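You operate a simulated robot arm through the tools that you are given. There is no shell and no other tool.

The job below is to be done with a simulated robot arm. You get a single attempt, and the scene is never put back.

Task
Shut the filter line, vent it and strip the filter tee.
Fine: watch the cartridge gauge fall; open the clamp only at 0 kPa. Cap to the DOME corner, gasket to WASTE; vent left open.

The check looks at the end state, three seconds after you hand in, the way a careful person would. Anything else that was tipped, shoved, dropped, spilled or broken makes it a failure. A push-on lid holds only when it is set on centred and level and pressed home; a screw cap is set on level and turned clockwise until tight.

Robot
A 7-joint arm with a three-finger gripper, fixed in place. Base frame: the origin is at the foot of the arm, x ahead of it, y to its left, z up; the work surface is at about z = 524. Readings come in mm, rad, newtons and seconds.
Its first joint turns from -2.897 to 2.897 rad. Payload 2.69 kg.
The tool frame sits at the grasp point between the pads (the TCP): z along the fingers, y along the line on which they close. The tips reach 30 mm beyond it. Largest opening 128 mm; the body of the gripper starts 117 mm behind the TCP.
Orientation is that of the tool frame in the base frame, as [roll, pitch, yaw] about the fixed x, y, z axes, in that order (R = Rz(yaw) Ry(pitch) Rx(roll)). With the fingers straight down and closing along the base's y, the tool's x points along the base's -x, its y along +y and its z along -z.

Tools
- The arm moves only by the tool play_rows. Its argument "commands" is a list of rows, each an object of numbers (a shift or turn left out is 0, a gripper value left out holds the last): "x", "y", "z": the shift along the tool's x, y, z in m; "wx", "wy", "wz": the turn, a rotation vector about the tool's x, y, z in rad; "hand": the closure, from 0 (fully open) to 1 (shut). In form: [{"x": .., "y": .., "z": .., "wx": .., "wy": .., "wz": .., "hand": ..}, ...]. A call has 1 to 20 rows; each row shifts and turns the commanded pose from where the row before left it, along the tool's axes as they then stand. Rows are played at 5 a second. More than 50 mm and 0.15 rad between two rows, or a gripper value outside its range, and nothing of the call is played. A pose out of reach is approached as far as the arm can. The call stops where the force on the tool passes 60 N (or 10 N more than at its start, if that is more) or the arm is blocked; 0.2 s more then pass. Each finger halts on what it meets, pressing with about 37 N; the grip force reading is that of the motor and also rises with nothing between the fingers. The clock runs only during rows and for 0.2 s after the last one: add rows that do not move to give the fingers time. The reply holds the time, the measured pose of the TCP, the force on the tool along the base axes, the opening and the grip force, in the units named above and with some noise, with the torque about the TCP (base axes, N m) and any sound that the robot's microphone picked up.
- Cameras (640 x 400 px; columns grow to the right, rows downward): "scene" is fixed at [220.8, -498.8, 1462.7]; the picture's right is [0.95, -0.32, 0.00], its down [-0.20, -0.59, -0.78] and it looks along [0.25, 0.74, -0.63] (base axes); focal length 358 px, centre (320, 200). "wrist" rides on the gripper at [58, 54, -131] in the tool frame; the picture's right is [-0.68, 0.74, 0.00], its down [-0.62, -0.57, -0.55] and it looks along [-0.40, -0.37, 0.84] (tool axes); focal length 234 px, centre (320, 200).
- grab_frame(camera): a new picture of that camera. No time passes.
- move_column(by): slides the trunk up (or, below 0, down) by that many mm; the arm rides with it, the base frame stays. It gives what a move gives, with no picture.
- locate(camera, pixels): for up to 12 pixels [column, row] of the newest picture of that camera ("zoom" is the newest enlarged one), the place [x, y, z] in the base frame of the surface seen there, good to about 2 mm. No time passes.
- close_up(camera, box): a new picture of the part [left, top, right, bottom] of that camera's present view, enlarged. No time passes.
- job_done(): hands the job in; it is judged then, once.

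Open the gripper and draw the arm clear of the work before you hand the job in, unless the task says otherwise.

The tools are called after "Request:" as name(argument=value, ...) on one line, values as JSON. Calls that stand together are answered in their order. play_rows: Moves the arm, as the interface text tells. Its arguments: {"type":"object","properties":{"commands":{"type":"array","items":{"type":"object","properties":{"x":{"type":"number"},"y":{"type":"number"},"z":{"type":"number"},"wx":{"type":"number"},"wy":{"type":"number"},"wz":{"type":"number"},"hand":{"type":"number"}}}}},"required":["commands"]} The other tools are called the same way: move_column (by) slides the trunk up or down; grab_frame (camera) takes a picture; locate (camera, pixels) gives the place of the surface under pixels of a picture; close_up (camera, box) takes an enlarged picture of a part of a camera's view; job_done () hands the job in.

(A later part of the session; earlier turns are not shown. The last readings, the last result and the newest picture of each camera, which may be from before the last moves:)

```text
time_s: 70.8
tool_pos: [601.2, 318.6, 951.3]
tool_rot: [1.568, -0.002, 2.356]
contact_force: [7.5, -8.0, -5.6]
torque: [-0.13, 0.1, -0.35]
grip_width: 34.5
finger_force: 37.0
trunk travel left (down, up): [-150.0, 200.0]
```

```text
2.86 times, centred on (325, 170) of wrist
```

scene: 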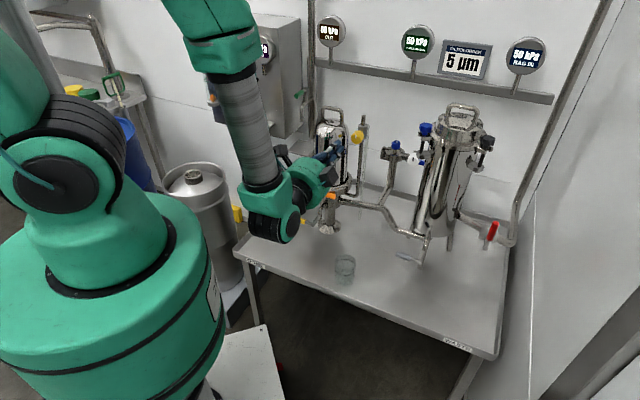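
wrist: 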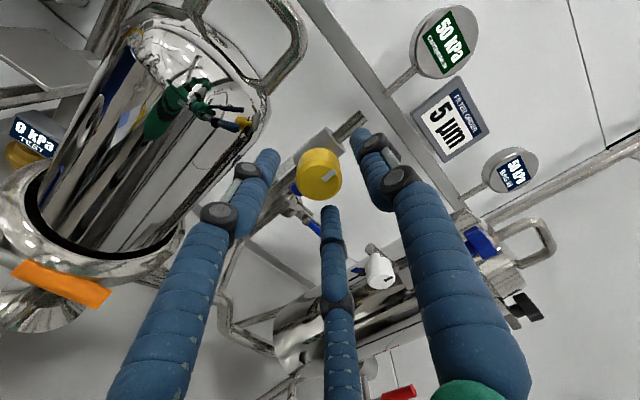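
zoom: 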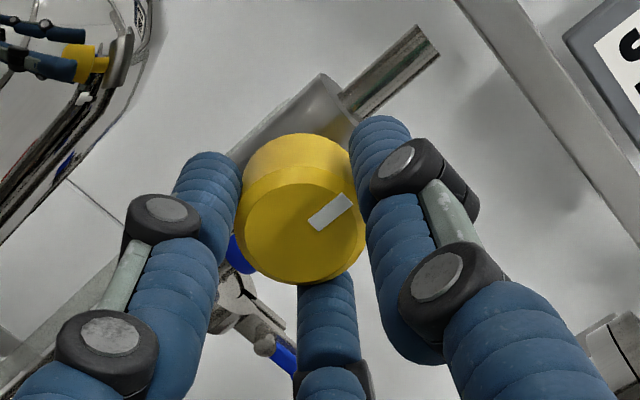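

Knob gripped at 34.5 mm, evenly. I turn it counter-clockwise (wz negative) about 45° and check for torque, sound and gauge.

Request:
play_rows(commands=[{"wz": -0.1}, {"wz": -0.1}, {"wz": -0.14}, {"wz": -0.14}, {"wz": -0.14}, {"wz": -0.14}, {}])

Request:
close_up(camera="wrist", box=[250, 100, 400, 240])

Request:
close_up(camera="scene", box=[310, 0, 560, 100])

```text
time_s: 72.4
tool_pos: [601.6, 318.5, 950.3]
tool_rot: [1.575, 0.757, 2.361]
contact_force: [3.3, -16.8, -42.3]
torque: [-0.33, 1.21, -0.38]
grip_width: 33.0
finger_force: 45.2
trunk travel left (down, up): [-150.0, 200.0]
```

```text
2.86 times, centred on (325, 170) of wrist
```

zoom: 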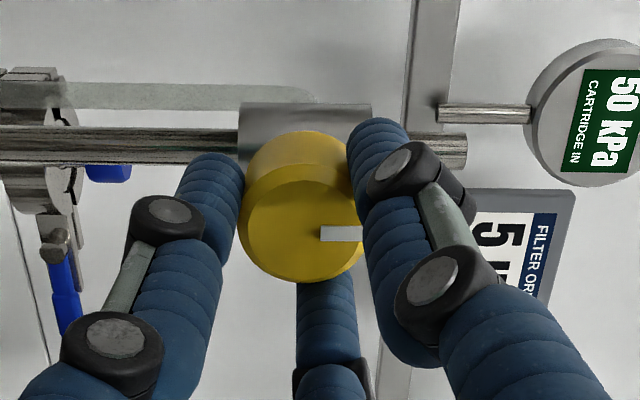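

```text
2.56 times, centred on (435, 50) of scene
```

zoom: 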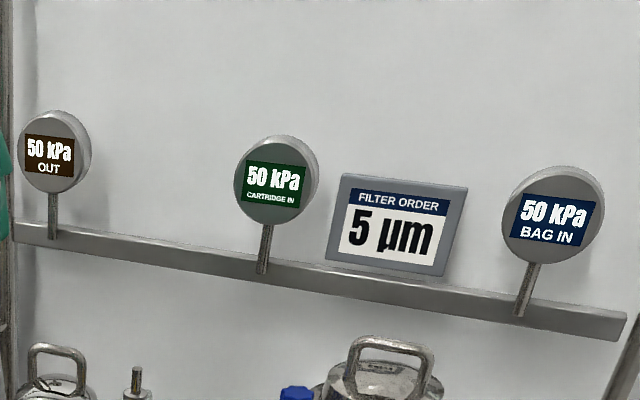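

The mark stayed parallel to the pipe, so the knob didn't turn this way — the fingers slipped. I release, roll further the same way, regrip, and will turn it clockwise instead.

Request:
play_rows(commands=[{"hand": 0.53}, {}, {"wz": -0.14}, {"wz": -0.14}, {"wz": -0.14}, {"wz": -0.14}, {"wz": -0.14}, {"wz": -0.1}, {}])

Request:
grab_frame(camera="wrist")

```text
time_s: 74.4
tool_pos: [605.8, 316.4, 960.2]
tool_rot: [1.569, 1.55, 2.361]
contact_force: [-0.3, -0.6, 0.3]
torque: [-0.05, 0.01, -0.01]
grip_width: 60.1
finger_force: 0.1
out of reach, approached as far as the arm can: row 8
trunk travel left (down, up): [-150.0, 200.0]
```

```text
taken
```

wrist: 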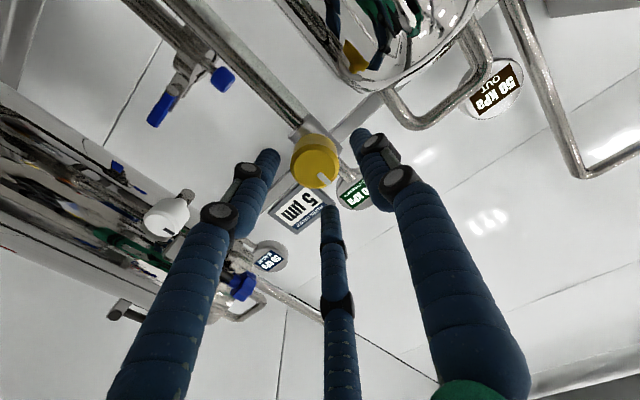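

Roll limit reached (slightly displaced to z 960). I roll back a little, re-centre on the knob axis, then grip.

Request:
play_rows(commands=[{"wz": 0.15}, {"x": 0.0098, "y": 0.003}, {}])

Request:
grab_frame(camera="wrist")

```text
time_s: 75.2
tool_pos: [602.8, 320.9, 948.9]
tool_rot: [1.56, 1.409, 2.344]
contact_force: [-0.2, -0.3, 0.7]
torque: [0.0, 0.01, -0.02]
grip_width: 60.1
finger_force: 0.1
trunk travel left (down, up): [-150.0, 200.0]
```

```text
taken
```

wrist: 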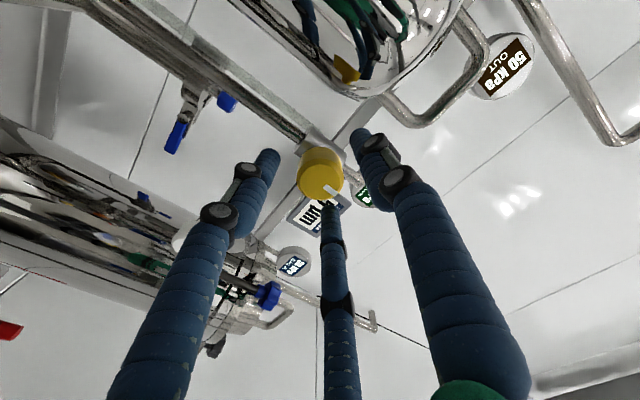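

Centred again (U 199.3, z 949). I grip and turn clockwise ~0.7 rad, then check.

Request:
play_rows(commands=[{"hand": 1.0, "x": -0.0015}, {}, {}, {"wz": 0.1}, {"wz": 0.12}, {"wz": 0.12}, {"wz": 0.12}, {"wz": 0.12}, {"wz": 0.12}, {}])

Request:
close_up(camera="wrist", box=[250, 100, 400, 240])

Request:
close_up(camera="scene", box=[310, 0, 560, 100])

```text
time_s: 77.4
tool_pos: [603.0, 320.6, 950.7]
tool_rot: [1.57, 0.707, 2.358]
contact_force: [-1.7, 3.8, -18.1]
torque: [-0.34, 0.33, 0.08]
grip_width: 32.7
finger_force: 45.0
trunk travel left (down, up): [-150.0, 200.0]
```

```text
2.86 times, centred on (325, 170) of wrist
```

zoom: 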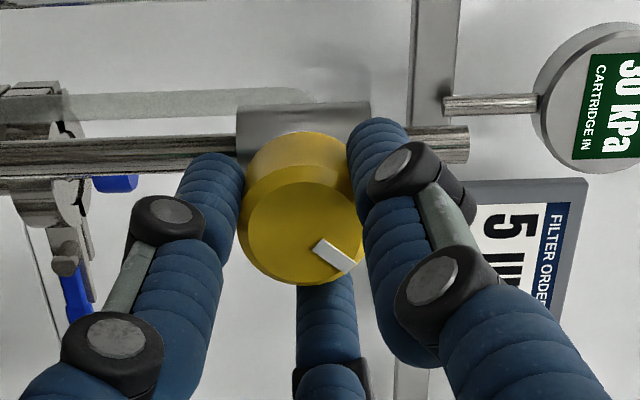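

```text
2.56 times, centred on (435, 50) of scene
```

zoom: 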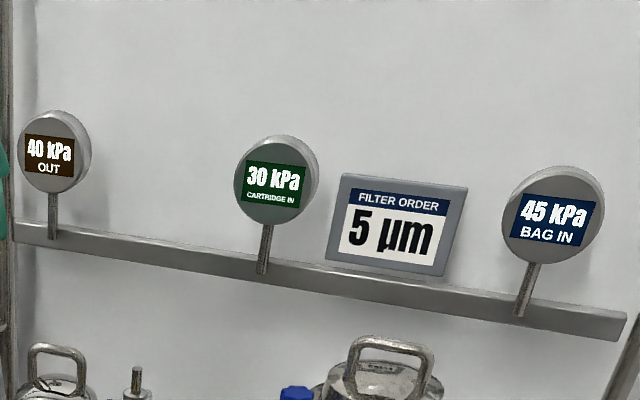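

The knob turned about 40° and the cartridge gauge falls to 30 kPa. I continue clockwise to open it fully.

Request:
play_rows(commands=[{"wz": 0.12}, {"wz": 0.12}, {"wz": 0.12}, {"wz": 0.12}, {"wz": 0.12}, {"wz": 0.1}, {}])

Request:
close_up(camera="wrist", box=[250, 100, 400, 240])

Request:
close_up(camera="scene", box=[310, 0, 560, 100])

```text
time_s: 79.0
tool_pos: [602.5, 319.2, 949.5]
tool_rot: [1.571, 0.007, 2.356]
contact_force: [-12.7, -13.8, -21.9]
torque: [-0.58, 0.52, -0.22]
grip_width: 32.9
finger_force: 45.0
trunk travel left (down, up): [-150.0, 200.0]
```

```text
2.86 times, centred on (325, 170) of wrist
```

zoom: 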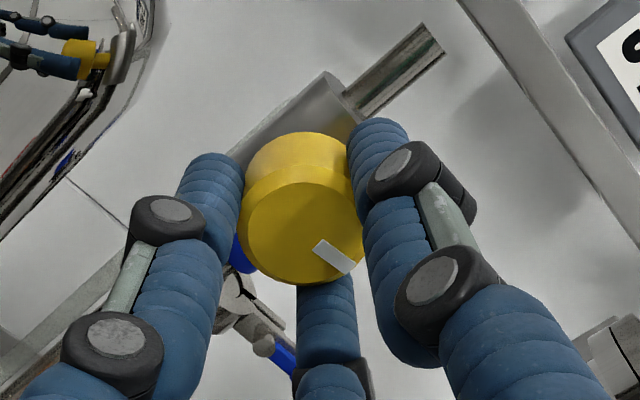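

```text
2.56 times, centred on (435, 50) of scene
```

zoom: 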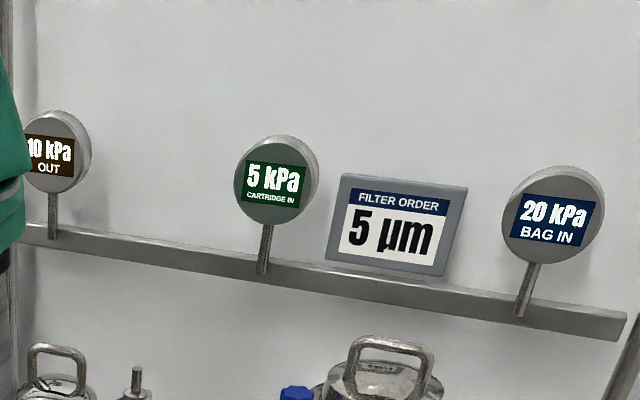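

Pressure is 5 kPa and falling; the mark has turned nearly 90° CW. I nudge slightly further toward the open stop.

Request:
play_rows(commands=[{"wz": 0.06}, {"wz": 0.06}, {}])

Request:
close_up(camera="wrist", box=[250, 100, 400, 240])

Request:
close_up(camera="scene", box=[310, 0, 560, 100])

```text
time_s: 79.8
tool_pos: [602.8, 320.1, 948.6]
tool_rot: [1.569, -0.112, 2.356]
contact_force: [-12.0, -15.5, -27.6]
torque: [-0.57, 0.54, -0.1]
grip_width: 32.7
finger_force: 45.3
trunk travel left (down, up): [-150.0, 200.0]
```

```text
2.86 times, centred on (325, 170) of wrist
```

zoom: 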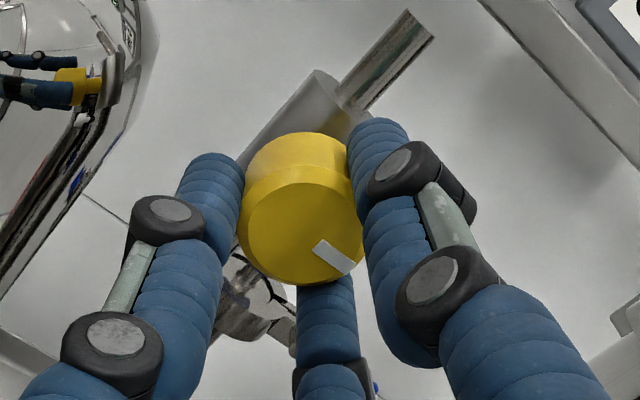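

```text
2.56 times, centred on (435, 50) of scene
```

zoom: 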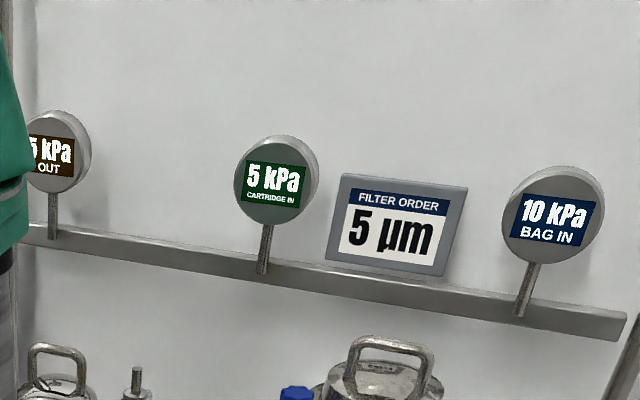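

Knob still follows the hand. I turn another 0.12 rad to see whether it stops.

Request:
play_rows(commands=[{"wz": 0.06}, {"wz": 0.06}, {}])

Request:
close_up(camera="wrist", box=[250, 100, 400, 240])

Request:
close_up(camera="scene", box=[310, 0, 560, 100])

```text
time_s: 80.6
tool_pos: [602.6, 319.7, 950.9]
tool_rot: [1.571, -0.234, 2.358]
contact_force: [-11.4, -7.4, -27.6]
torque: [-1.1, -0.1, 0.07]
grip_width: 33.0
finger_force: 44.7
trunk travel left (down, up): [-150.0, 200.0]
```

```text
2.86 times, centred on (325, 170) of wrist
```

zoom: 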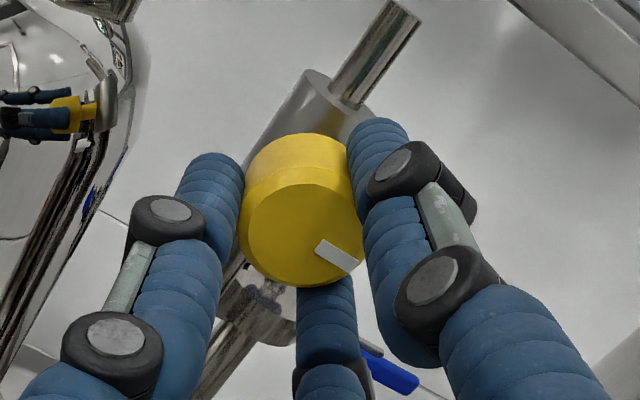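

```text
2.56 times, centred on (435, 50) of scene
```

zoom: 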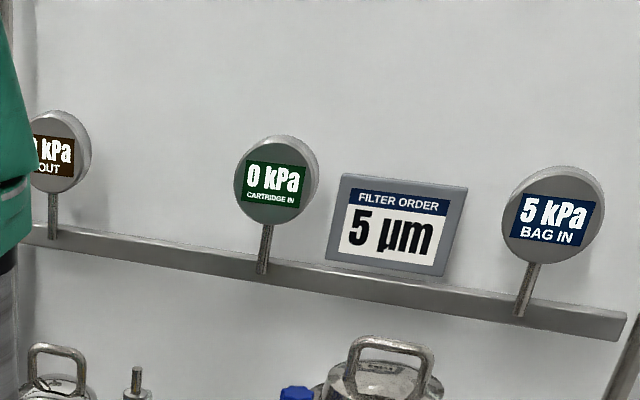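

Cartridge gauge reads 0 kPa and the knob is at its stop about 90° open. I release, then back straight out.

Request:
play_rows(commands=[{"hand": 0.5}, {}, {}, {"z": -0.04}, {"z": -0.04}, {"z": -0.04}, {}])

Request:
grab_frame(camera="wrist")

Request:
close_up(camera="scene", box=[310, 0, 560, 156])

Request:
close_up(camera="scene", box=[330, 100, 394, 150])

```text
time_s: 82.2
tool_pos: [519.3, 235.3, 952.8]
tool_rot: [1.569, -0.231, 2.358]
contact_force: [0.4, -1.0, 0.1]
torque: [0.01, 0.01, 0.02]
grip_width: 64.4
finger_force: 0.0
trunk travel left (down, up): [-150.0, 200.0]
```

```text
taken
```

wrist: 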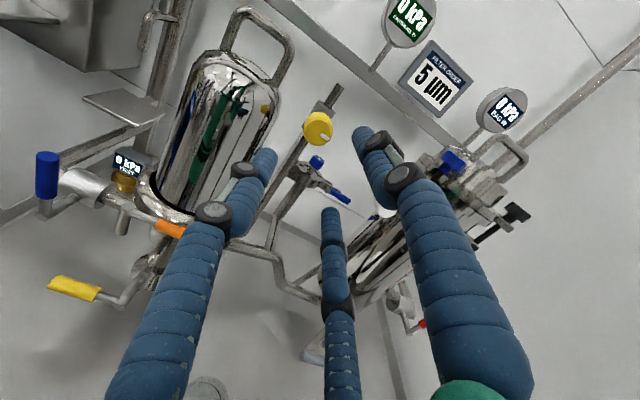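

```text
2.56 times, centred on (435, 78) of scene
```

zoom: 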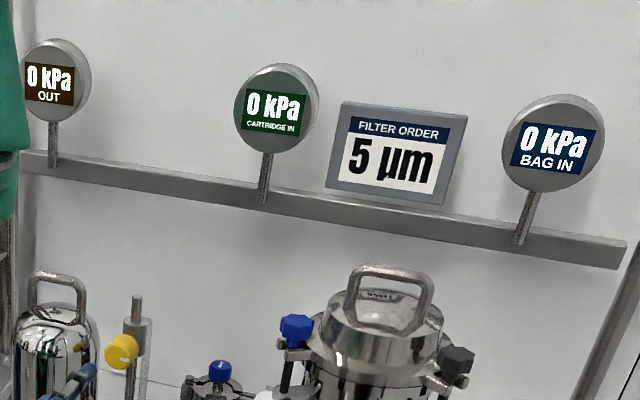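

```text
8.00 times, centred on (362, 125) of scene
```

zoom: 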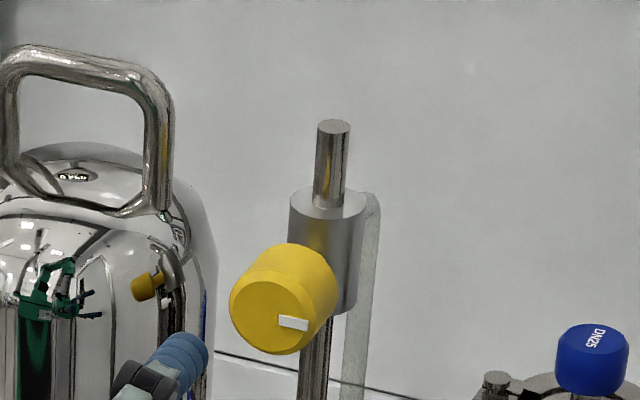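

All three gauges are at 0 kPa and the knob's mark is now horizontal (open). Next is the clamp: I roll back, pitch the tool down again in free space.

Request:
play_rows(commands=[{"wz": -0.117, "hand": 0}, {"wz": -0.117}, {"z": -0.02}, {"wx": 0.1428}, {"wx": 0.1428}, {"wx": 0.1428}, {"wx": 0.1428}, {"wx": 0.1428}, {"wx": 0.1428}, {"wx": 0.1428}, {"wx": 0.1428}, {"wx": 0.1428}, {"wx": 0.1428}, {"wx": 0.1428}, {}])

Request:
locate(camera="scene", pixels=[[380, 75], [415, 152], [411, 159], [422, 164], [430, 164], [398, 156], [410, 151], [480, 88], [418, 60], [470, 62], [402, 148], [386, 154]])

```text
time_s: 85.4
tool_pos: [503.5, 227.4, 948.8]
tool_rot: [3.084, -0.018, 2.362]
contact_force: [1.9, 0.5, -1.0]
torque: [-0.07, 0.22, 0.01]
grip_width: 128.0
finger_force: 0.1
out of reach, approached as far as the arm can: row 13
trunk travel left (down, up): [-150.0, 200.0]
```

```text
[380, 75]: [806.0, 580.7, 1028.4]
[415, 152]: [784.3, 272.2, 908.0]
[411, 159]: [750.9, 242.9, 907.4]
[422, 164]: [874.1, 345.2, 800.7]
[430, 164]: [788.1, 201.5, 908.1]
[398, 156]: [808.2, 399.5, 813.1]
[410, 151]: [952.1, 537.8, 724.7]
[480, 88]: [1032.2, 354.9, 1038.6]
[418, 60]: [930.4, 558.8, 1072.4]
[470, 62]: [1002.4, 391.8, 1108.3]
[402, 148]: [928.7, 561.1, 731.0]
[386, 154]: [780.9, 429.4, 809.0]
```

Bag-vent stub ends at U≈362, D≈747, z≈908, and the gauge bar is at D≈981, z≈1030, so I travel high (z≈1084) to above the clamp handle and then fix orientation.

Request:
play_rows(commands=[{"z": -0.045, "hand": 0.6}, {"z": -0.045}, {"z": -0.045}, {"x": -0.0199, "y": 0.0381}, {"x": -0.0199, "y": 0.0381}, {"x": -0.0199, "y": 0.0381}, {"x": -0.0199, "y": 0.0381}, {"x": -0.0199, "y": 0.0381}, {"x": -0.0199, "y": 0.0381}, {"x": -0.0199, "y": 0.0381}, {"x": -0.0199, "y": 0.0381}, {"x": -0.0199, "y": 0.0381}, {"wx": 0.057, "wz": -0.006}, {}])

Request:
grab_frame(camera="wrist")

Request:
grab_frame(camera="scene")

```text
time_s: 88.4
tool_pos: [866.6, 336.7, 1103.2]
tool_rot: [3.137, -0.016, 2.368]
contact_force: [-0.5, 0.2, -0.2]
torque: [0.0, 0.04, -0.05]
grip_width: 51.4
finger_force: 0.0
trunk travel left (down, up): [-150.0, 200.0]
```

```text
taken
```

wrist: 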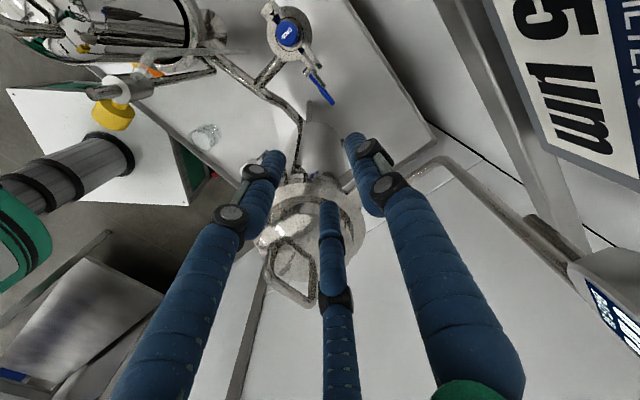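

```text
taken
```

scene: 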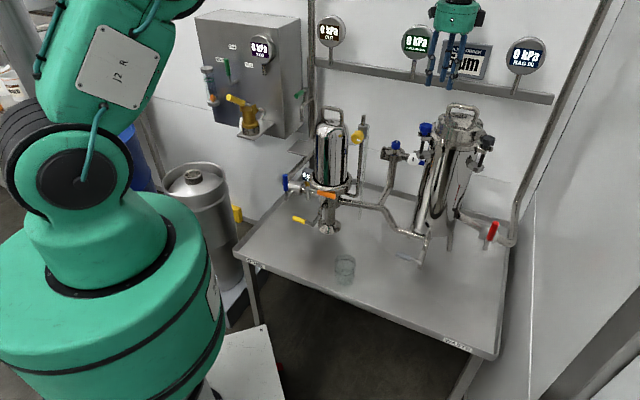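

I'm above the clamp handle. I zoom in on the clamp at wrist (270–340,0–105) and measure the lever, hub and lugs.

Request:
close_up(camera="wrist", box=[250, 0, 346, 110])

Request:
close_up(camera="wrist", box=[286, 50, 350, 110])

Request:
locate(camera="zoom", pixels=[[330, 330], [300, 270], [270, 210], [250, 170], [210, 160], [200, 100], [170, 120], [220, 80], [340, 350], [235, 190], [180, 60], [250, 120]])

```text
3.64 times, centred on (298, 55) of wrist
```

zoom: 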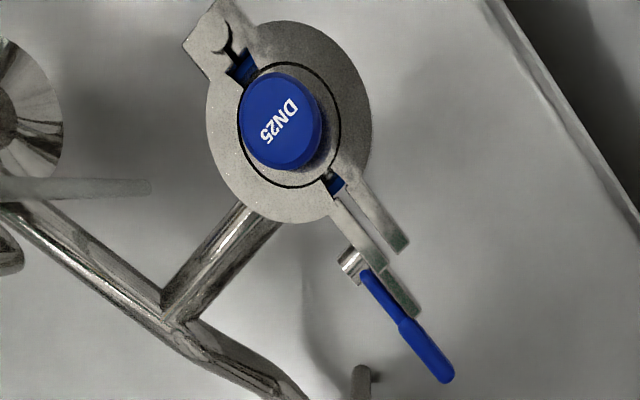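

```text
6.67 times, centred on (318, 80) of wrist
```

zoom: 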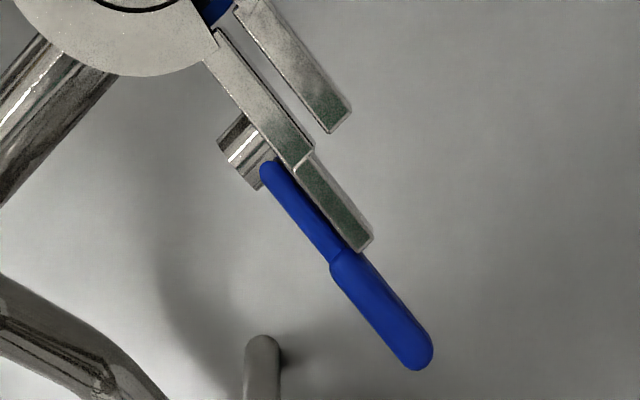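

```text
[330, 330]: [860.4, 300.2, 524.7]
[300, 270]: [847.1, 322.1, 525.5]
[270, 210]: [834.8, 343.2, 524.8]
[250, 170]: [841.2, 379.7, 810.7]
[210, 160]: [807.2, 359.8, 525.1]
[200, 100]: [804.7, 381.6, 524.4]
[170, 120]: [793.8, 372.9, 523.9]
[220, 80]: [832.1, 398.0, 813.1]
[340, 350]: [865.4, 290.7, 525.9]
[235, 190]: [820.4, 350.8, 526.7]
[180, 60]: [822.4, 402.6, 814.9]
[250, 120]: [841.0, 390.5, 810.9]
```

I measure the blue lever along its length and the hub.

Request:
locate(camera="zoom", pixels=[[265, 172], [290, 205], [320, 240], [345, 275], [370, 300], [400, 335], [422, 358], [240, 150], [255, 180], [340, 215], [365, 240], [310, 90]])

```text
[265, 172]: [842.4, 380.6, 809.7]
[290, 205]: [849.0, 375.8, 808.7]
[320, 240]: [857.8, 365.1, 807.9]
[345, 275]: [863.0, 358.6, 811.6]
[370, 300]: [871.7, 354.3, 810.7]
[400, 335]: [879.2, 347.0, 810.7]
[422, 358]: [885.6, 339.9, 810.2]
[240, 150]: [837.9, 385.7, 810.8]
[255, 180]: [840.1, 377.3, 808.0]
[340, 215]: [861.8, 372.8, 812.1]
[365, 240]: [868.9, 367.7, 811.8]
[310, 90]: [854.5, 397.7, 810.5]
```

Lever centre line is D≈866, end at U≈388, top z≈810; a fixed plate behind it ends at U≈358. With the present yaw the camera would pass near the gauge, so I yaw 120° (same three-leg pattern) to put the camera on the front side.

Request:
play_rows(commands=[{"wz": -0.1396}, {"wz": -0.1396}, {"wz": -0.1396}, {"wz": -0.1396}, {"wz": -0.1396}, {"wz": -0.1396}, {"wz": -0.1396}, {"wz": -0.1396}, {"wz": -0.1396}, {"wz": -0.1396}, {"wz": -0.1396}, {"wz": -0.1396}, {"wz": -0.1396}, {"wz": -0.1396}, {"wz": -0.1396}, {}])

Request:
grab_frame(camera="wrist")

Request:
grab_frame(camera="scene")

```text
time_s: 91.8
tool_pos: [866.4, 335.2, 1104.5]
tool_rot: [3.129, 0.012, -1.818]
contact_force: [0.1, -0.2, 0.1]
torque: [-0.02, -0.01, -0.02]
grip_width: 51.0
finger_force: 0.1
trunk travel left (down, up): [-150.0, 200.0]
```

```text
taken
```

wrist: 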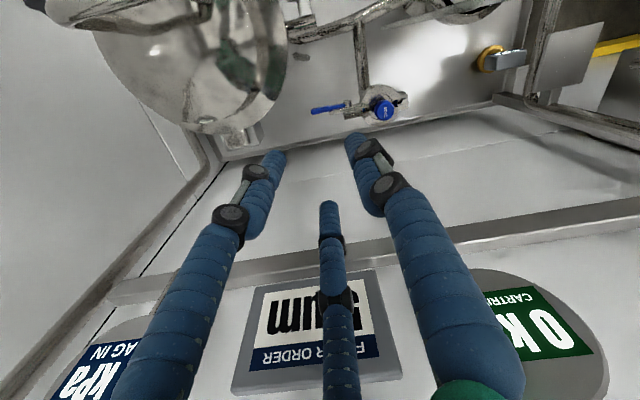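

```text
taken
```

scene: 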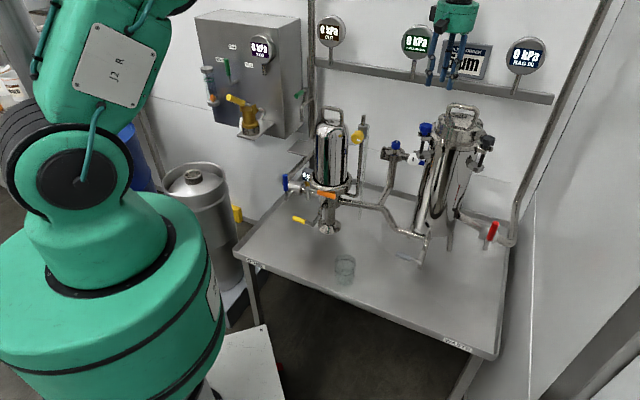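

Camera is now on the front side with the lever at wrist (330,108). I correct the small tilt, shift over the lever end, and descend to z≈860.

Request:
play_rows(commands=[{"x": -0.0151, "y": -0.0046, "wx": 0.0126, "wy": 0.012, "wz": 0.0146}, {"z": 0.0407}, {"z": 0.0407}, {"z": 0.0407}, {"z": 0.0407}, {"z": 0.0407}, {"z": 0.0407}, {}])

Request:
grab_frame(camera="wrist")

Request:
close_up(camera="wrist", box=[250, 100, 426, 210])

Request:
grab_frame(camera="scene")

```text
time_s: 93.6
tool_pos: [875.4, 350.5, 859.2]
tool_rot: [3.14, -0.002, -1.833]
contact_force: [0.5, 0.4, -0.9]
torque: [-0.04, 0.03, 0.0]
grip_width: 51.1
finger_force: 0.1
trunk travel left (down, up): [-150.0, 200.0]
```

```text
taken
```

wrist: 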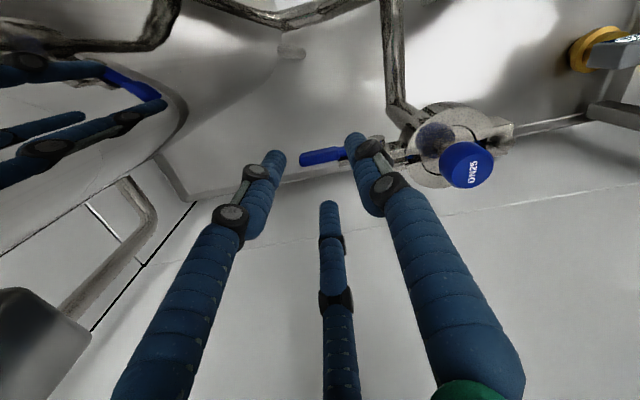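

```text
3.64 times, centred on (338, 155) of wrist
```

zoom: 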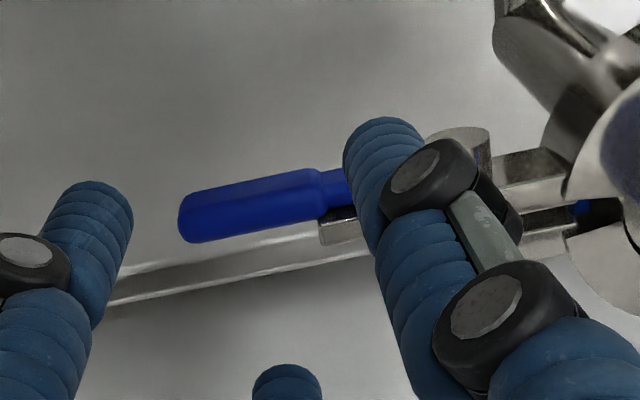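

```text
taken
```

scene: 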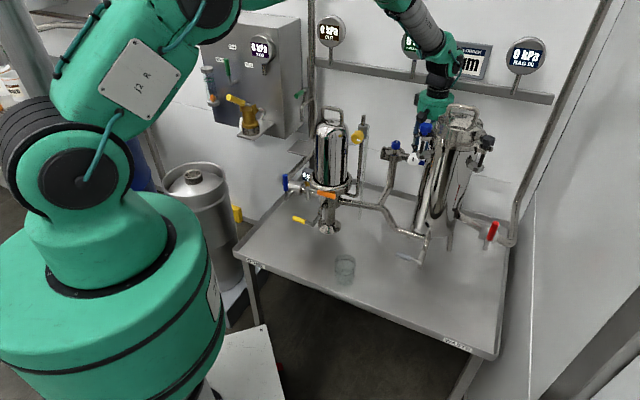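

Fingers are around the lever's outer end (U 371, D 867). I descend to grip height and close.

Request:
play_rows(commands=[{"z": 0.027, "x": 0.0015, "y": 0.0009}, {"z": 0.026}, {}, {"hand": 0.8}, {"hand": 0.95}, {}, {}])

Request:
close_up(camera="wrist", box=[250, 90, 426, 200])

```text
time_s: 95.2
tool_pos: [870.5, 349.8, 804.2]
tool_rot: [3.139, -0.001, -1.833]
contact_force: [-12.2, -4.2, -5.5]
torque: [0.12, 0.03, 0.29]
grip_width: 15.2
finger_force: 41.5
trunk travel left (down, up): [-150.0, 200.0]
```

```text
3.64 times, centred on (338, 145) of wrist
```

zoom: 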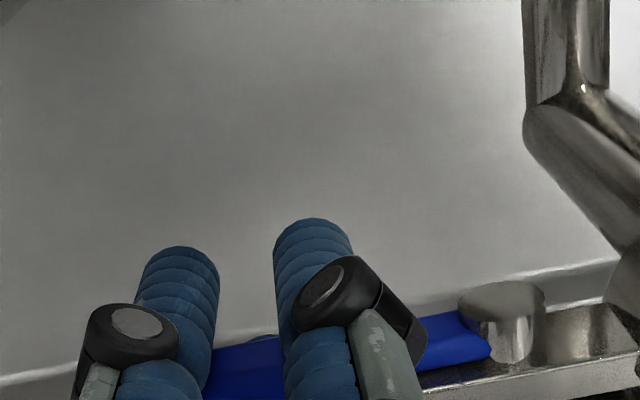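

The lever end is gripped (15 mm). I try lifting it along an arc about the hub by about 20° and check the response.

Request:
play_rows(commands=[{"x": -0.0003, "y": 0.0006, "z": -0.0083}, {"x": -0.0011, "y": 0.0019, "z": -0.0081}, {}])

Request:
close_up(camera="wrist", box=[250, 90, 426, 200])

Request:
close_up(camera="scene", box=[370, 120, 450, 180])

```text
time_s: 96.0
tool_pos: [870.6, 349.4, 826.5]
tool_rot: [-3.142, 0.0, -1.835]
contact_force: [-22.4, -21.1, 8.5]
torque: [-0.4, 0.68, 0.57]
grip_width: 16.4
finger_force: 41.9
trunk travel left (down, up): [-150.0, 200.0]
```

```text
3.64 times, centred on (338, 145) of wrist
```

zoom: 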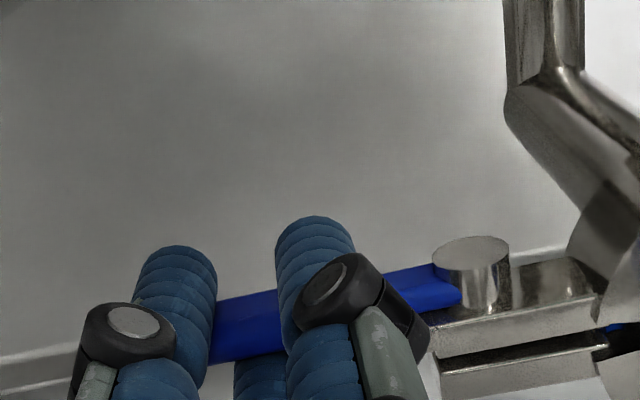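

```text
6.67 times, centred on (410, 150) of scene
```

zoom: 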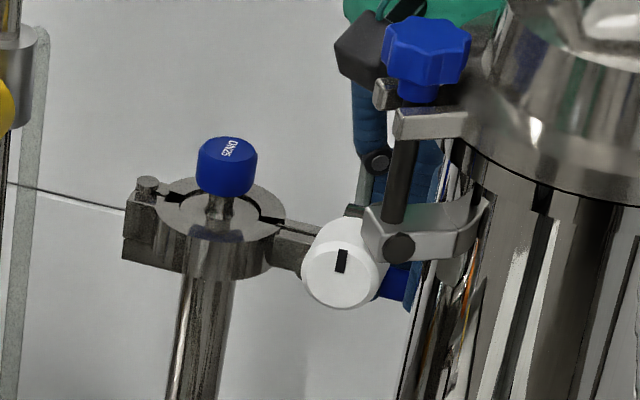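

The fingers slid up the lever while it stayed in line with the plate, so it doesn't lift easily. I release, rise, close the hand and will test pushing the lever's end down instead.

Request:
play_rows(commands=[{"hand": 0.6}, {}, {"z": -0.035}, {"z": -0.02}, {"hand": 1.0}, {}, {}])

Request:
close_up(camera="wrist", box=[250, 90, 426, 200])

Request:
grab_frame(camera="wrist")

```text
time_s: 97.6
tool_pos: [871.2, 351.0, 878.0]
tool_rot: [3.141, 0.0, -1.834]
contact_force: [-0.4, 0.2, 0.6]
torque: [0.01, 0.01, 0.02]
grip_width: 2.2
finger_force: 31.2
trunk travel left (down, up): [-150.0, 200.0]
```

```text
3.64 times, centred on (338, 145) of wrist
```

zoom: 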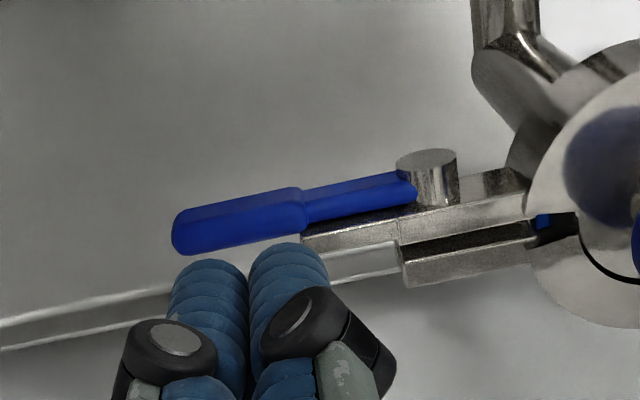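

```text
taken
```

wrist: 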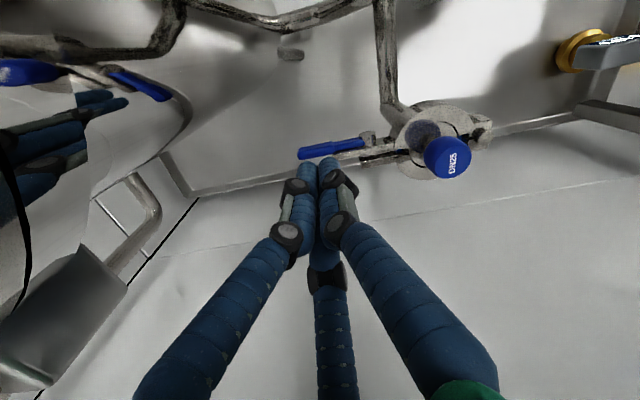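

I measure the lever and hub again with this unobstructed view.

Request:
close_up(camera="wrist", box=[290, 110, 390, 190])

Request:
locate(camera="zoom", pixels=[[70, 250], [110, 245], [170, 230], [220, 220], [290, 205], [340, 195], [370, 165], [370, 185], [385, 150], [350, 215], [260, 245], [350, 255]])

```text
5.00 times, centred on (340, 150) of wrist
```

zoom: 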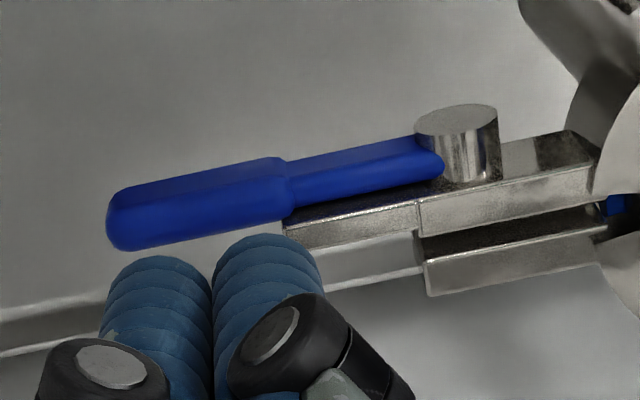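

```text
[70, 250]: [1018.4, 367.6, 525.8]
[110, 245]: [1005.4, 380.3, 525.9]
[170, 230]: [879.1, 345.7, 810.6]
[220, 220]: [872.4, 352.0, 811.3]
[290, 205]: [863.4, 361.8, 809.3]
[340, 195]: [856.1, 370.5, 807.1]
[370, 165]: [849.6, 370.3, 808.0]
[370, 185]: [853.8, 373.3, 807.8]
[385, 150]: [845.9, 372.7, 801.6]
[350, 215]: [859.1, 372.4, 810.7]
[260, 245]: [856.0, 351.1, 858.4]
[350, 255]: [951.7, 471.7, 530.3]
```

The lever is unchanged (z≈810, horizontal). I shift to U≈378 over its end and press down gently with the closed tips.

Request:
play_rows(commands=[{"x": 0.0033, "y": -0.0097}, {"z": 0.015}, {"z": 0.012}, {"z": 0.008}, {"z": 0.005}, {"z": 0.005}, {"z": 0.005}, {}])

Request:
close_up(camera="wrist", box=[270, 100, 390, 196])

```text
time_s: 99.6
tool_pos: [885.0, 347.1, 836.6]
tool_rot: [-3.131, 0.006, -1.835]
contact_force: [2.4, 1.3, 14.8]
torque: [0.13, 0.11, -0.24]
grip_width: 2.1
finger_force: 31.2
trunk travel left (down, up): [-150.0, 200.0]
stopped in row 8: the force on the tool passed its limit at 61 N (the readings are from after the stop); the commanded pose is now the measured one
```

```text
4.17 times, centred on (330, 148) of wrist
```

zoom: 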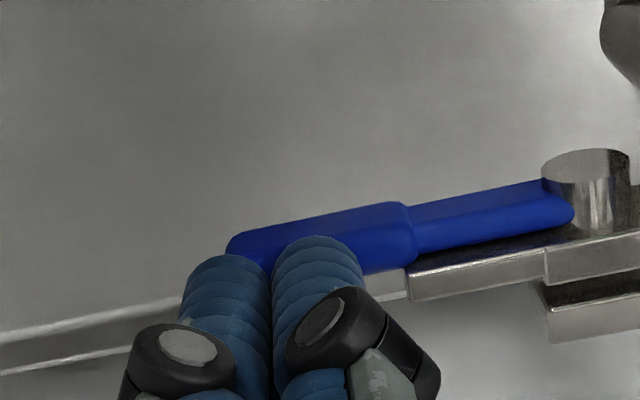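

Down is blocked too (61 N, lever unmoved). I test the third possibility — swinging the lever's end outward toward the front — by placing the closed fingers behind it.

Request:
play_rows(commands=[{"z": -0.02, "wx": -0.0106, "wy": 0.006}, {"x": -0.0194, "y": -0.0084}, {"z": 0.025}, {"z": 0.02}, {}])

Request:
grab_frame(camera="wrist")

Request:
close_up(camera="wrist", box=[270, 60, 430, 200])

```text
time_s: 100.8
tool_pos: [896.5, 360.2, 807.9]
tool_rot: [3.137, -0.005, -1.834]
contact_force: [-0.4, 1.1, -0.3]
torque: [-0.01, -0.04, -0.04]
grip_width: 2.4
finger_force: 31.2
trunk travel left (down, up): [-150.0, 200.0]
```

```text
taken
```

wrist: 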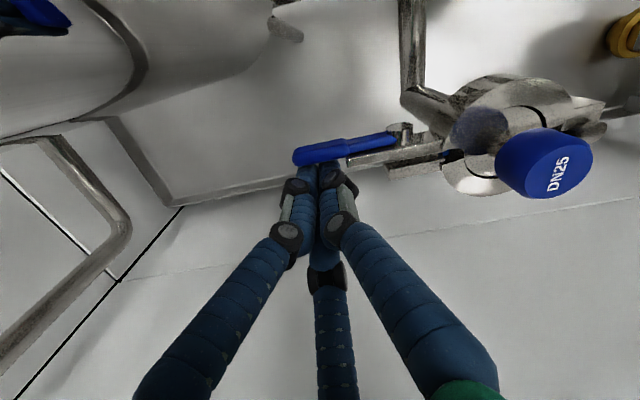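

```text
2.86 times, centred on (350, 130) of wrist
```

zoom: 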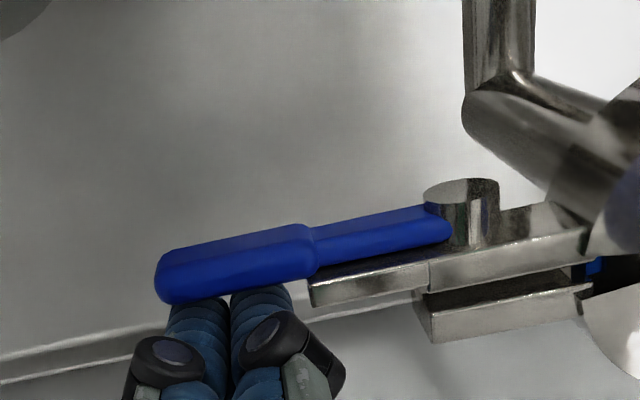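

Fingers are behind the lever tip. I pull toward the front in 4 mm steps and watch whether the lever swings.

Request:
play_rows(commands=[{"x": 0.0035, "y": 0.002}, {"x": 0.0035, "y": 0.002}, {"x": 0.0035, "y": 0.002}, {"x": 0.0035, "y": 0.002}, {}])

Request:
close_up(camera="wrist", box=[270, 60, 430, 200])

```text
time_s: 102.0
tool_pos: [883.1, 351.3, 808.9]
tool_rot: [3.137, -0.004, -1.833]
contact_force: [1.3, 0.8, 0.8]
torque: [-0.03, 0.02, -0.01]
grip_width: 2.0
finger_force: 31.5
trunk travel left (down, up): [-150.0, 200.0]
```

```text
2.86 times, centred on (350, 130) of wrist
```

zoom: 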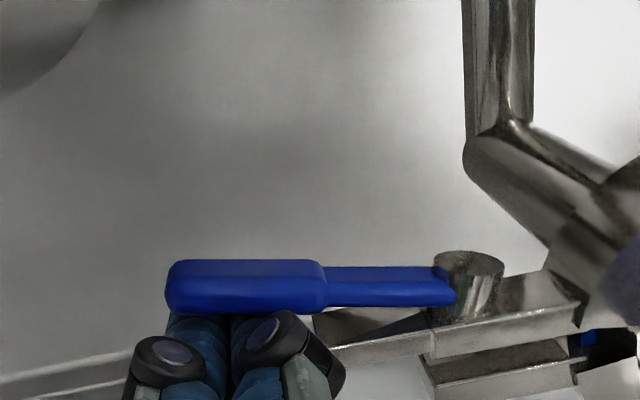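

The lever swung outward easily — it pivots about a vertical axis at the hub. I follow its arc outward with the fingers behind it.

Request:
play_rows(commands=[{"x": 0.0097, "y": 0.0058}, {"x": 0.0076, "y": 0.0061}, {"x": 0.0063, "y": 0.0075}, {"x": 0.005, "y": 0.0085}, {"x": 0.0034, "y": 0.0091}, {}])

Request:
grab_frame(camera="wrist")

```text
time_s: 103.4
tool_pos: [840.7, 331.0, 808.5]
tool_rot: [3.137, -0.001, -1.834]
contact_force: [3.4, 20.3, 3.0]
torque: [-3.13, 0.34, 0.31]
grip_width: 2.2
finger_force: 31.7
trunk travel left (down, up): [-150.0, 200.0]
```

```text
taken
```

wrist: 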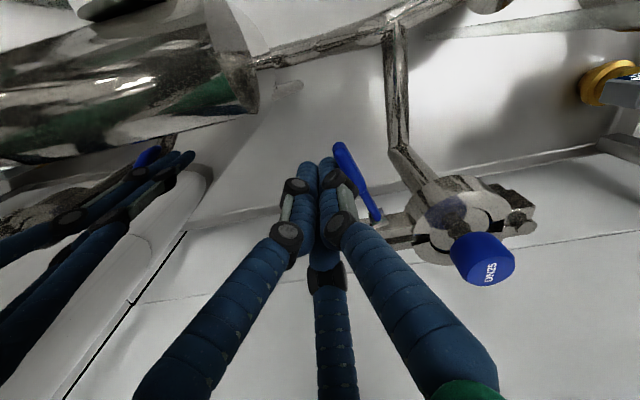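

Force (0,20,3) N with −3.1 N·m torque means the hand body, ~150 mm above the tips, touched the bag housing flange. I back away from it (toward the hub side) immediately.

Request:
play_rows(commands=[{"x": -0.0088, "y": 0.0007}, {"x": -0.0088, "y": 0.0007}, {}])

Request:
grab_frame(camera="wrist")

Request:
close_up(camera="scene", box=[370, 80, 490, 170])

```text
time_s: 104.2
tool_pos: [842.5, 346.5, 807.5]
tool_rot: [3.138, -0.004, -1.833]
contact_force: [1.0, -1.0, -0.7]
torque: [-0.04, 0.01, 0.0]
grip_width: 2.2
finger_force: 31.9
trunk travel left (down, up): [-150.0, 200.0]
```

```text
taken
```

wrist: 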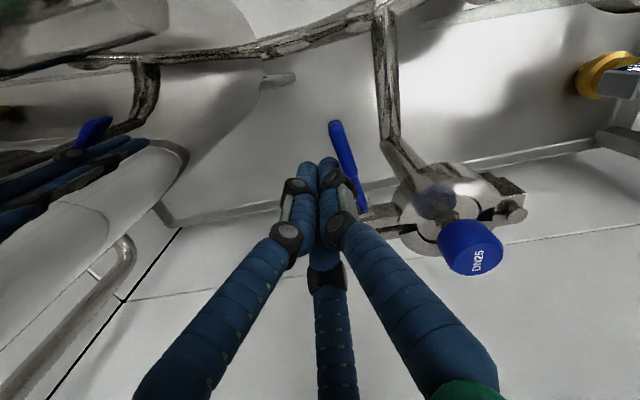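

```text
4.44 times, centred on (430, 125) of scene
```

zoom: 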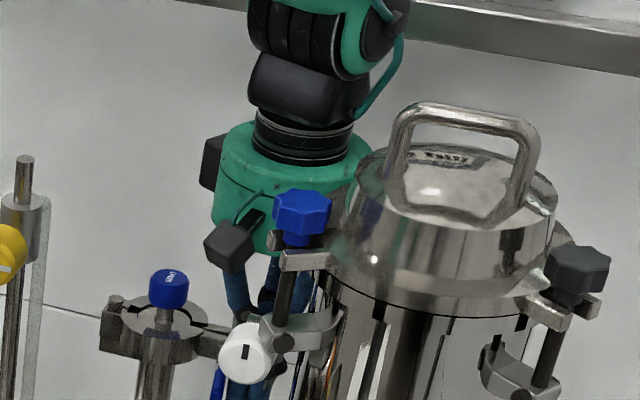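

Clear now, nothing moved on the bag. I yaw the camera away to the left and continue pushing the lever outward closer to its hub.

Request:
play_rows(commands=[{"wz": 0.14}, {"wz": 0.14}, {"wz": 0.14}, {"wz": 0.14}, {"wz": 0.14}, {"x": 0.0033, "y": 0.0041}, {"x": 0.0049, "y": 0.0044}, {"x": 0.0041, "y": 0.0053}, {}])

Request:
grab_frame(camera="wrist")

Request:
close_up(camera="scene", box=[370, 80, 490, 170])

```text
time_s: 106.2
tool_pos: [825.4, 349.1, 809.0]
tool_rot: [3.139, -0.006, -2.538]
contact_force: [14.3, -39.6, 2.5]
torque: [0.0, 0.0, 0.15]
grip_width: 2.1
finger_force: 31.1
trunk travel left (down, up): [-150.0, 200.0]
```

```text
taken
```

wrist: 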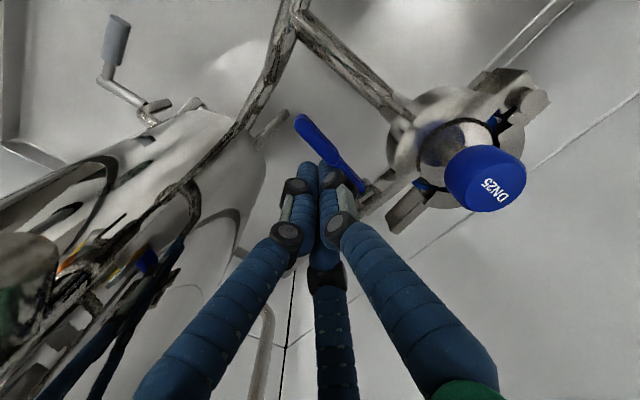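

```text
4.44 times, centred on (430, 125) of scene
```

zoom: 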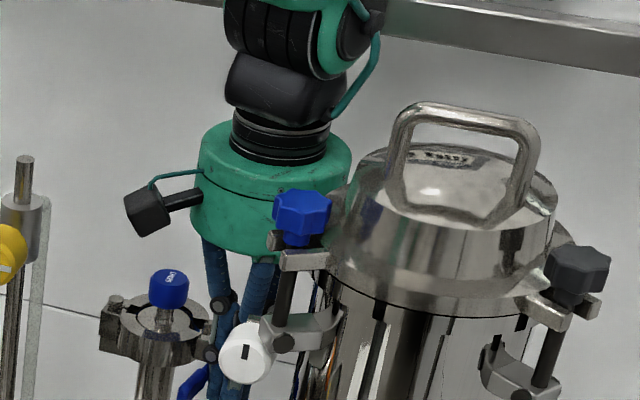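

There is 40 N of resistance at the fingertips, so the lever may have reached its stop. I measure its current angle.

Request:
close_up(camera="wrist", box=[270, 80, 430, 220])

Request:
locate(camera="wrist", pixels=[[298, 120], [310, 132], [325, 147], [340, 165], [350, 176], [360, 188], [372, 195], [400, 215], [435, 190], [385, 180], [500, 115], [520, 90]])

```text
2.86 times, centred on (350, 150) of wrist
```

zoom: 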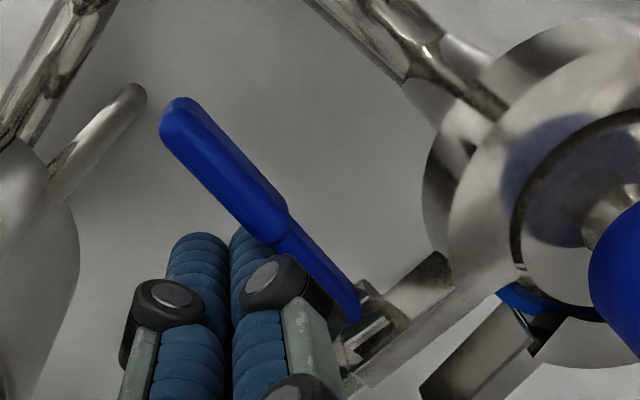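

```text
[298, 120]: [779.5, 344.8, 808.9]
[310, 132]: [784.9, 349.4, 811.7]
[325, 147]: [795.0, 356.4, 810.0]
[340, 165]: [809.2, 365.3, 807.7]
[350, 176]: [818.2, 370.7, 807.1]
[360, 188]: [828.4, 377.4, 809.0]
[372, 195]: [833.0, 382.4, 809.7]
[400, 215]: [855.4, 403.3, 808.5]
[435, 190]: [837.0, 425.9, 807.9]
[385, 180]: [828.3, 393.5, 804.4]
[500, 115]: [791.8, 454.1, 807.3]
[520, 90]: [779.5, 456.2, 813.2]
```

The lever now points to the front at ~100° (hub (319,864) → tip (307,795)), i.e. fully swung and at its stop. I ease off, rise and view the clamp from above.

Request:
play_rows(commands=[{"y": -0.012}, {"z": -0.04}, {"z": -0.04}, {"z": -0.04}, {}])

Request:
grab_frame(camera="wrist")

Request:
close_up(camera="scene", box=[370, 110, 450, 180])

```text
time_s: 107.4
tool_pos: [834.6, 342.6, 928.0]
tool_rot: [3.14, -0.005, -2.533]
contact_force: [-0.9, 0.2, -0.1]
torque: [0.03, -0.06, 0.0]
grip_width: 2.1
finger_force: 31.2
trunk travel left (down, up): [-150.0, 200.0]
```

```text
taken
```

wrist: 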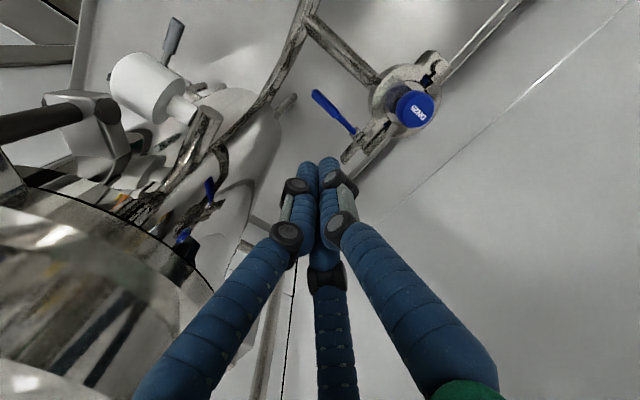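

```text
5.71 times, centred on (410, 145) of scene
```

zoom: 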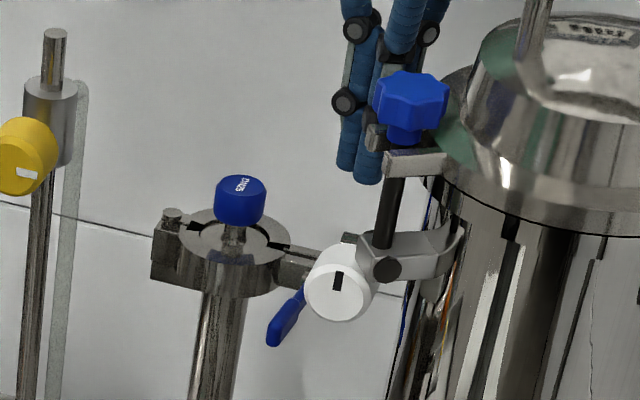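

I zoom on the clamp in the wrist view around (330–450,50–160).

Request:
close_up(camera="wrist", box=[300, 40, 460, 170])

Request:
locate(camera="zoom", pixels=[[50, 180], [140, 250], [210, 290], [200, 340], [260, 310], [290, 290], [330, 200], [420, 220], [400, 160], [450, 110], [490, 60], [380, 270]])

```text
3.08 times, centred on (380, 105) of wrist
```

zoom: 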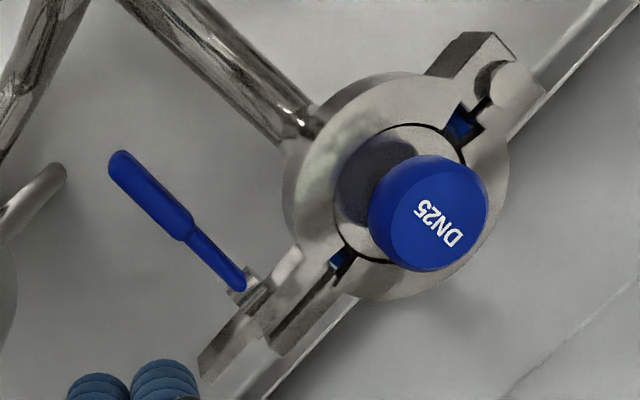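

```text
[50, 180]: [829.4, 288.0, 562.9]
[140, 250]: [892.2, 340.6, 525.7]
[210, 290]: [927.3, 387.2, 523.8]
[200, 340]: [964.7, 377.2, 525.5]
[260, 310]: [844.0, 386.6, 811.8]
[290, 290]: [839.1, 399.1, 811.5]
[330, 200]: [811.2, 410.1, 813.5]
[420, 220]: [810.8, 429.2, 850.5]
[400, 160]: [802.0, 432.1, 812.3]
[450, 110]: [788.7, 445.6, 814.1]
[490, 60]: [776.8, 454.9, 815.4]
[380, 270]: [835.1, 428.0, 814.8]
```

The clamp halves are still closed; the front lug's end plate protrudes past the back lug. I measure both lug ends to push the front half open from behind.

Request:
close_up(camera="wrist", box=[335, 100, 399, 164])

Request:
locate(camera="zoom", pixels=[[60, 370], [100, 330], [130, 290], [160, 260], [220, 350], [250, 310], [280, 280], [320, 240], [150, 200], [120, 160], [70, 390], [200, 390]])

```text
6.25 times, centred on (367, 132) of wrist
```

zoom: 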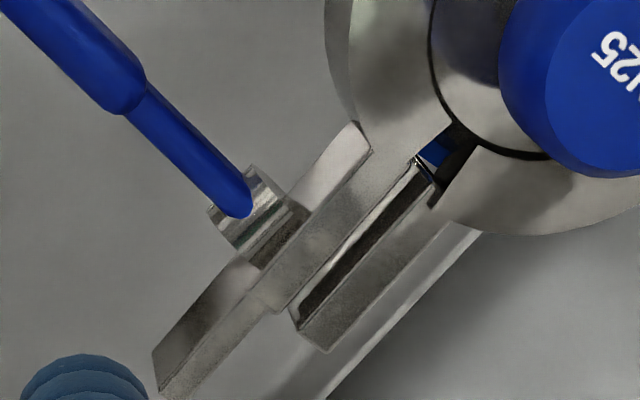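

```text
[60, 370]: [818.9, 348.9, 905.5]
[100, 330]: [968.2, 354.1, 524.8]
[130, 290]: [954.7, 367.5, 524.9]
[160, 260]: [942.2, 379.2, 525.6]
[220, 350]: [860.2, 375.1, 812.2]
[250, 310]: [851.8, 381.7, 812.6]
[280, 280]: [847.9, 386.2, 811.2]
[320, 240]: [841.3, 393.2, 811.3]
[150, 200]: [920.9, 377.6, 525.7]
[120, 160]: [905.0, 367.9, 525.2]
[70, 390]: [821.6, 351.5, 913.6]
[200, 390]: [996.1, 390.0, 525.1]
```

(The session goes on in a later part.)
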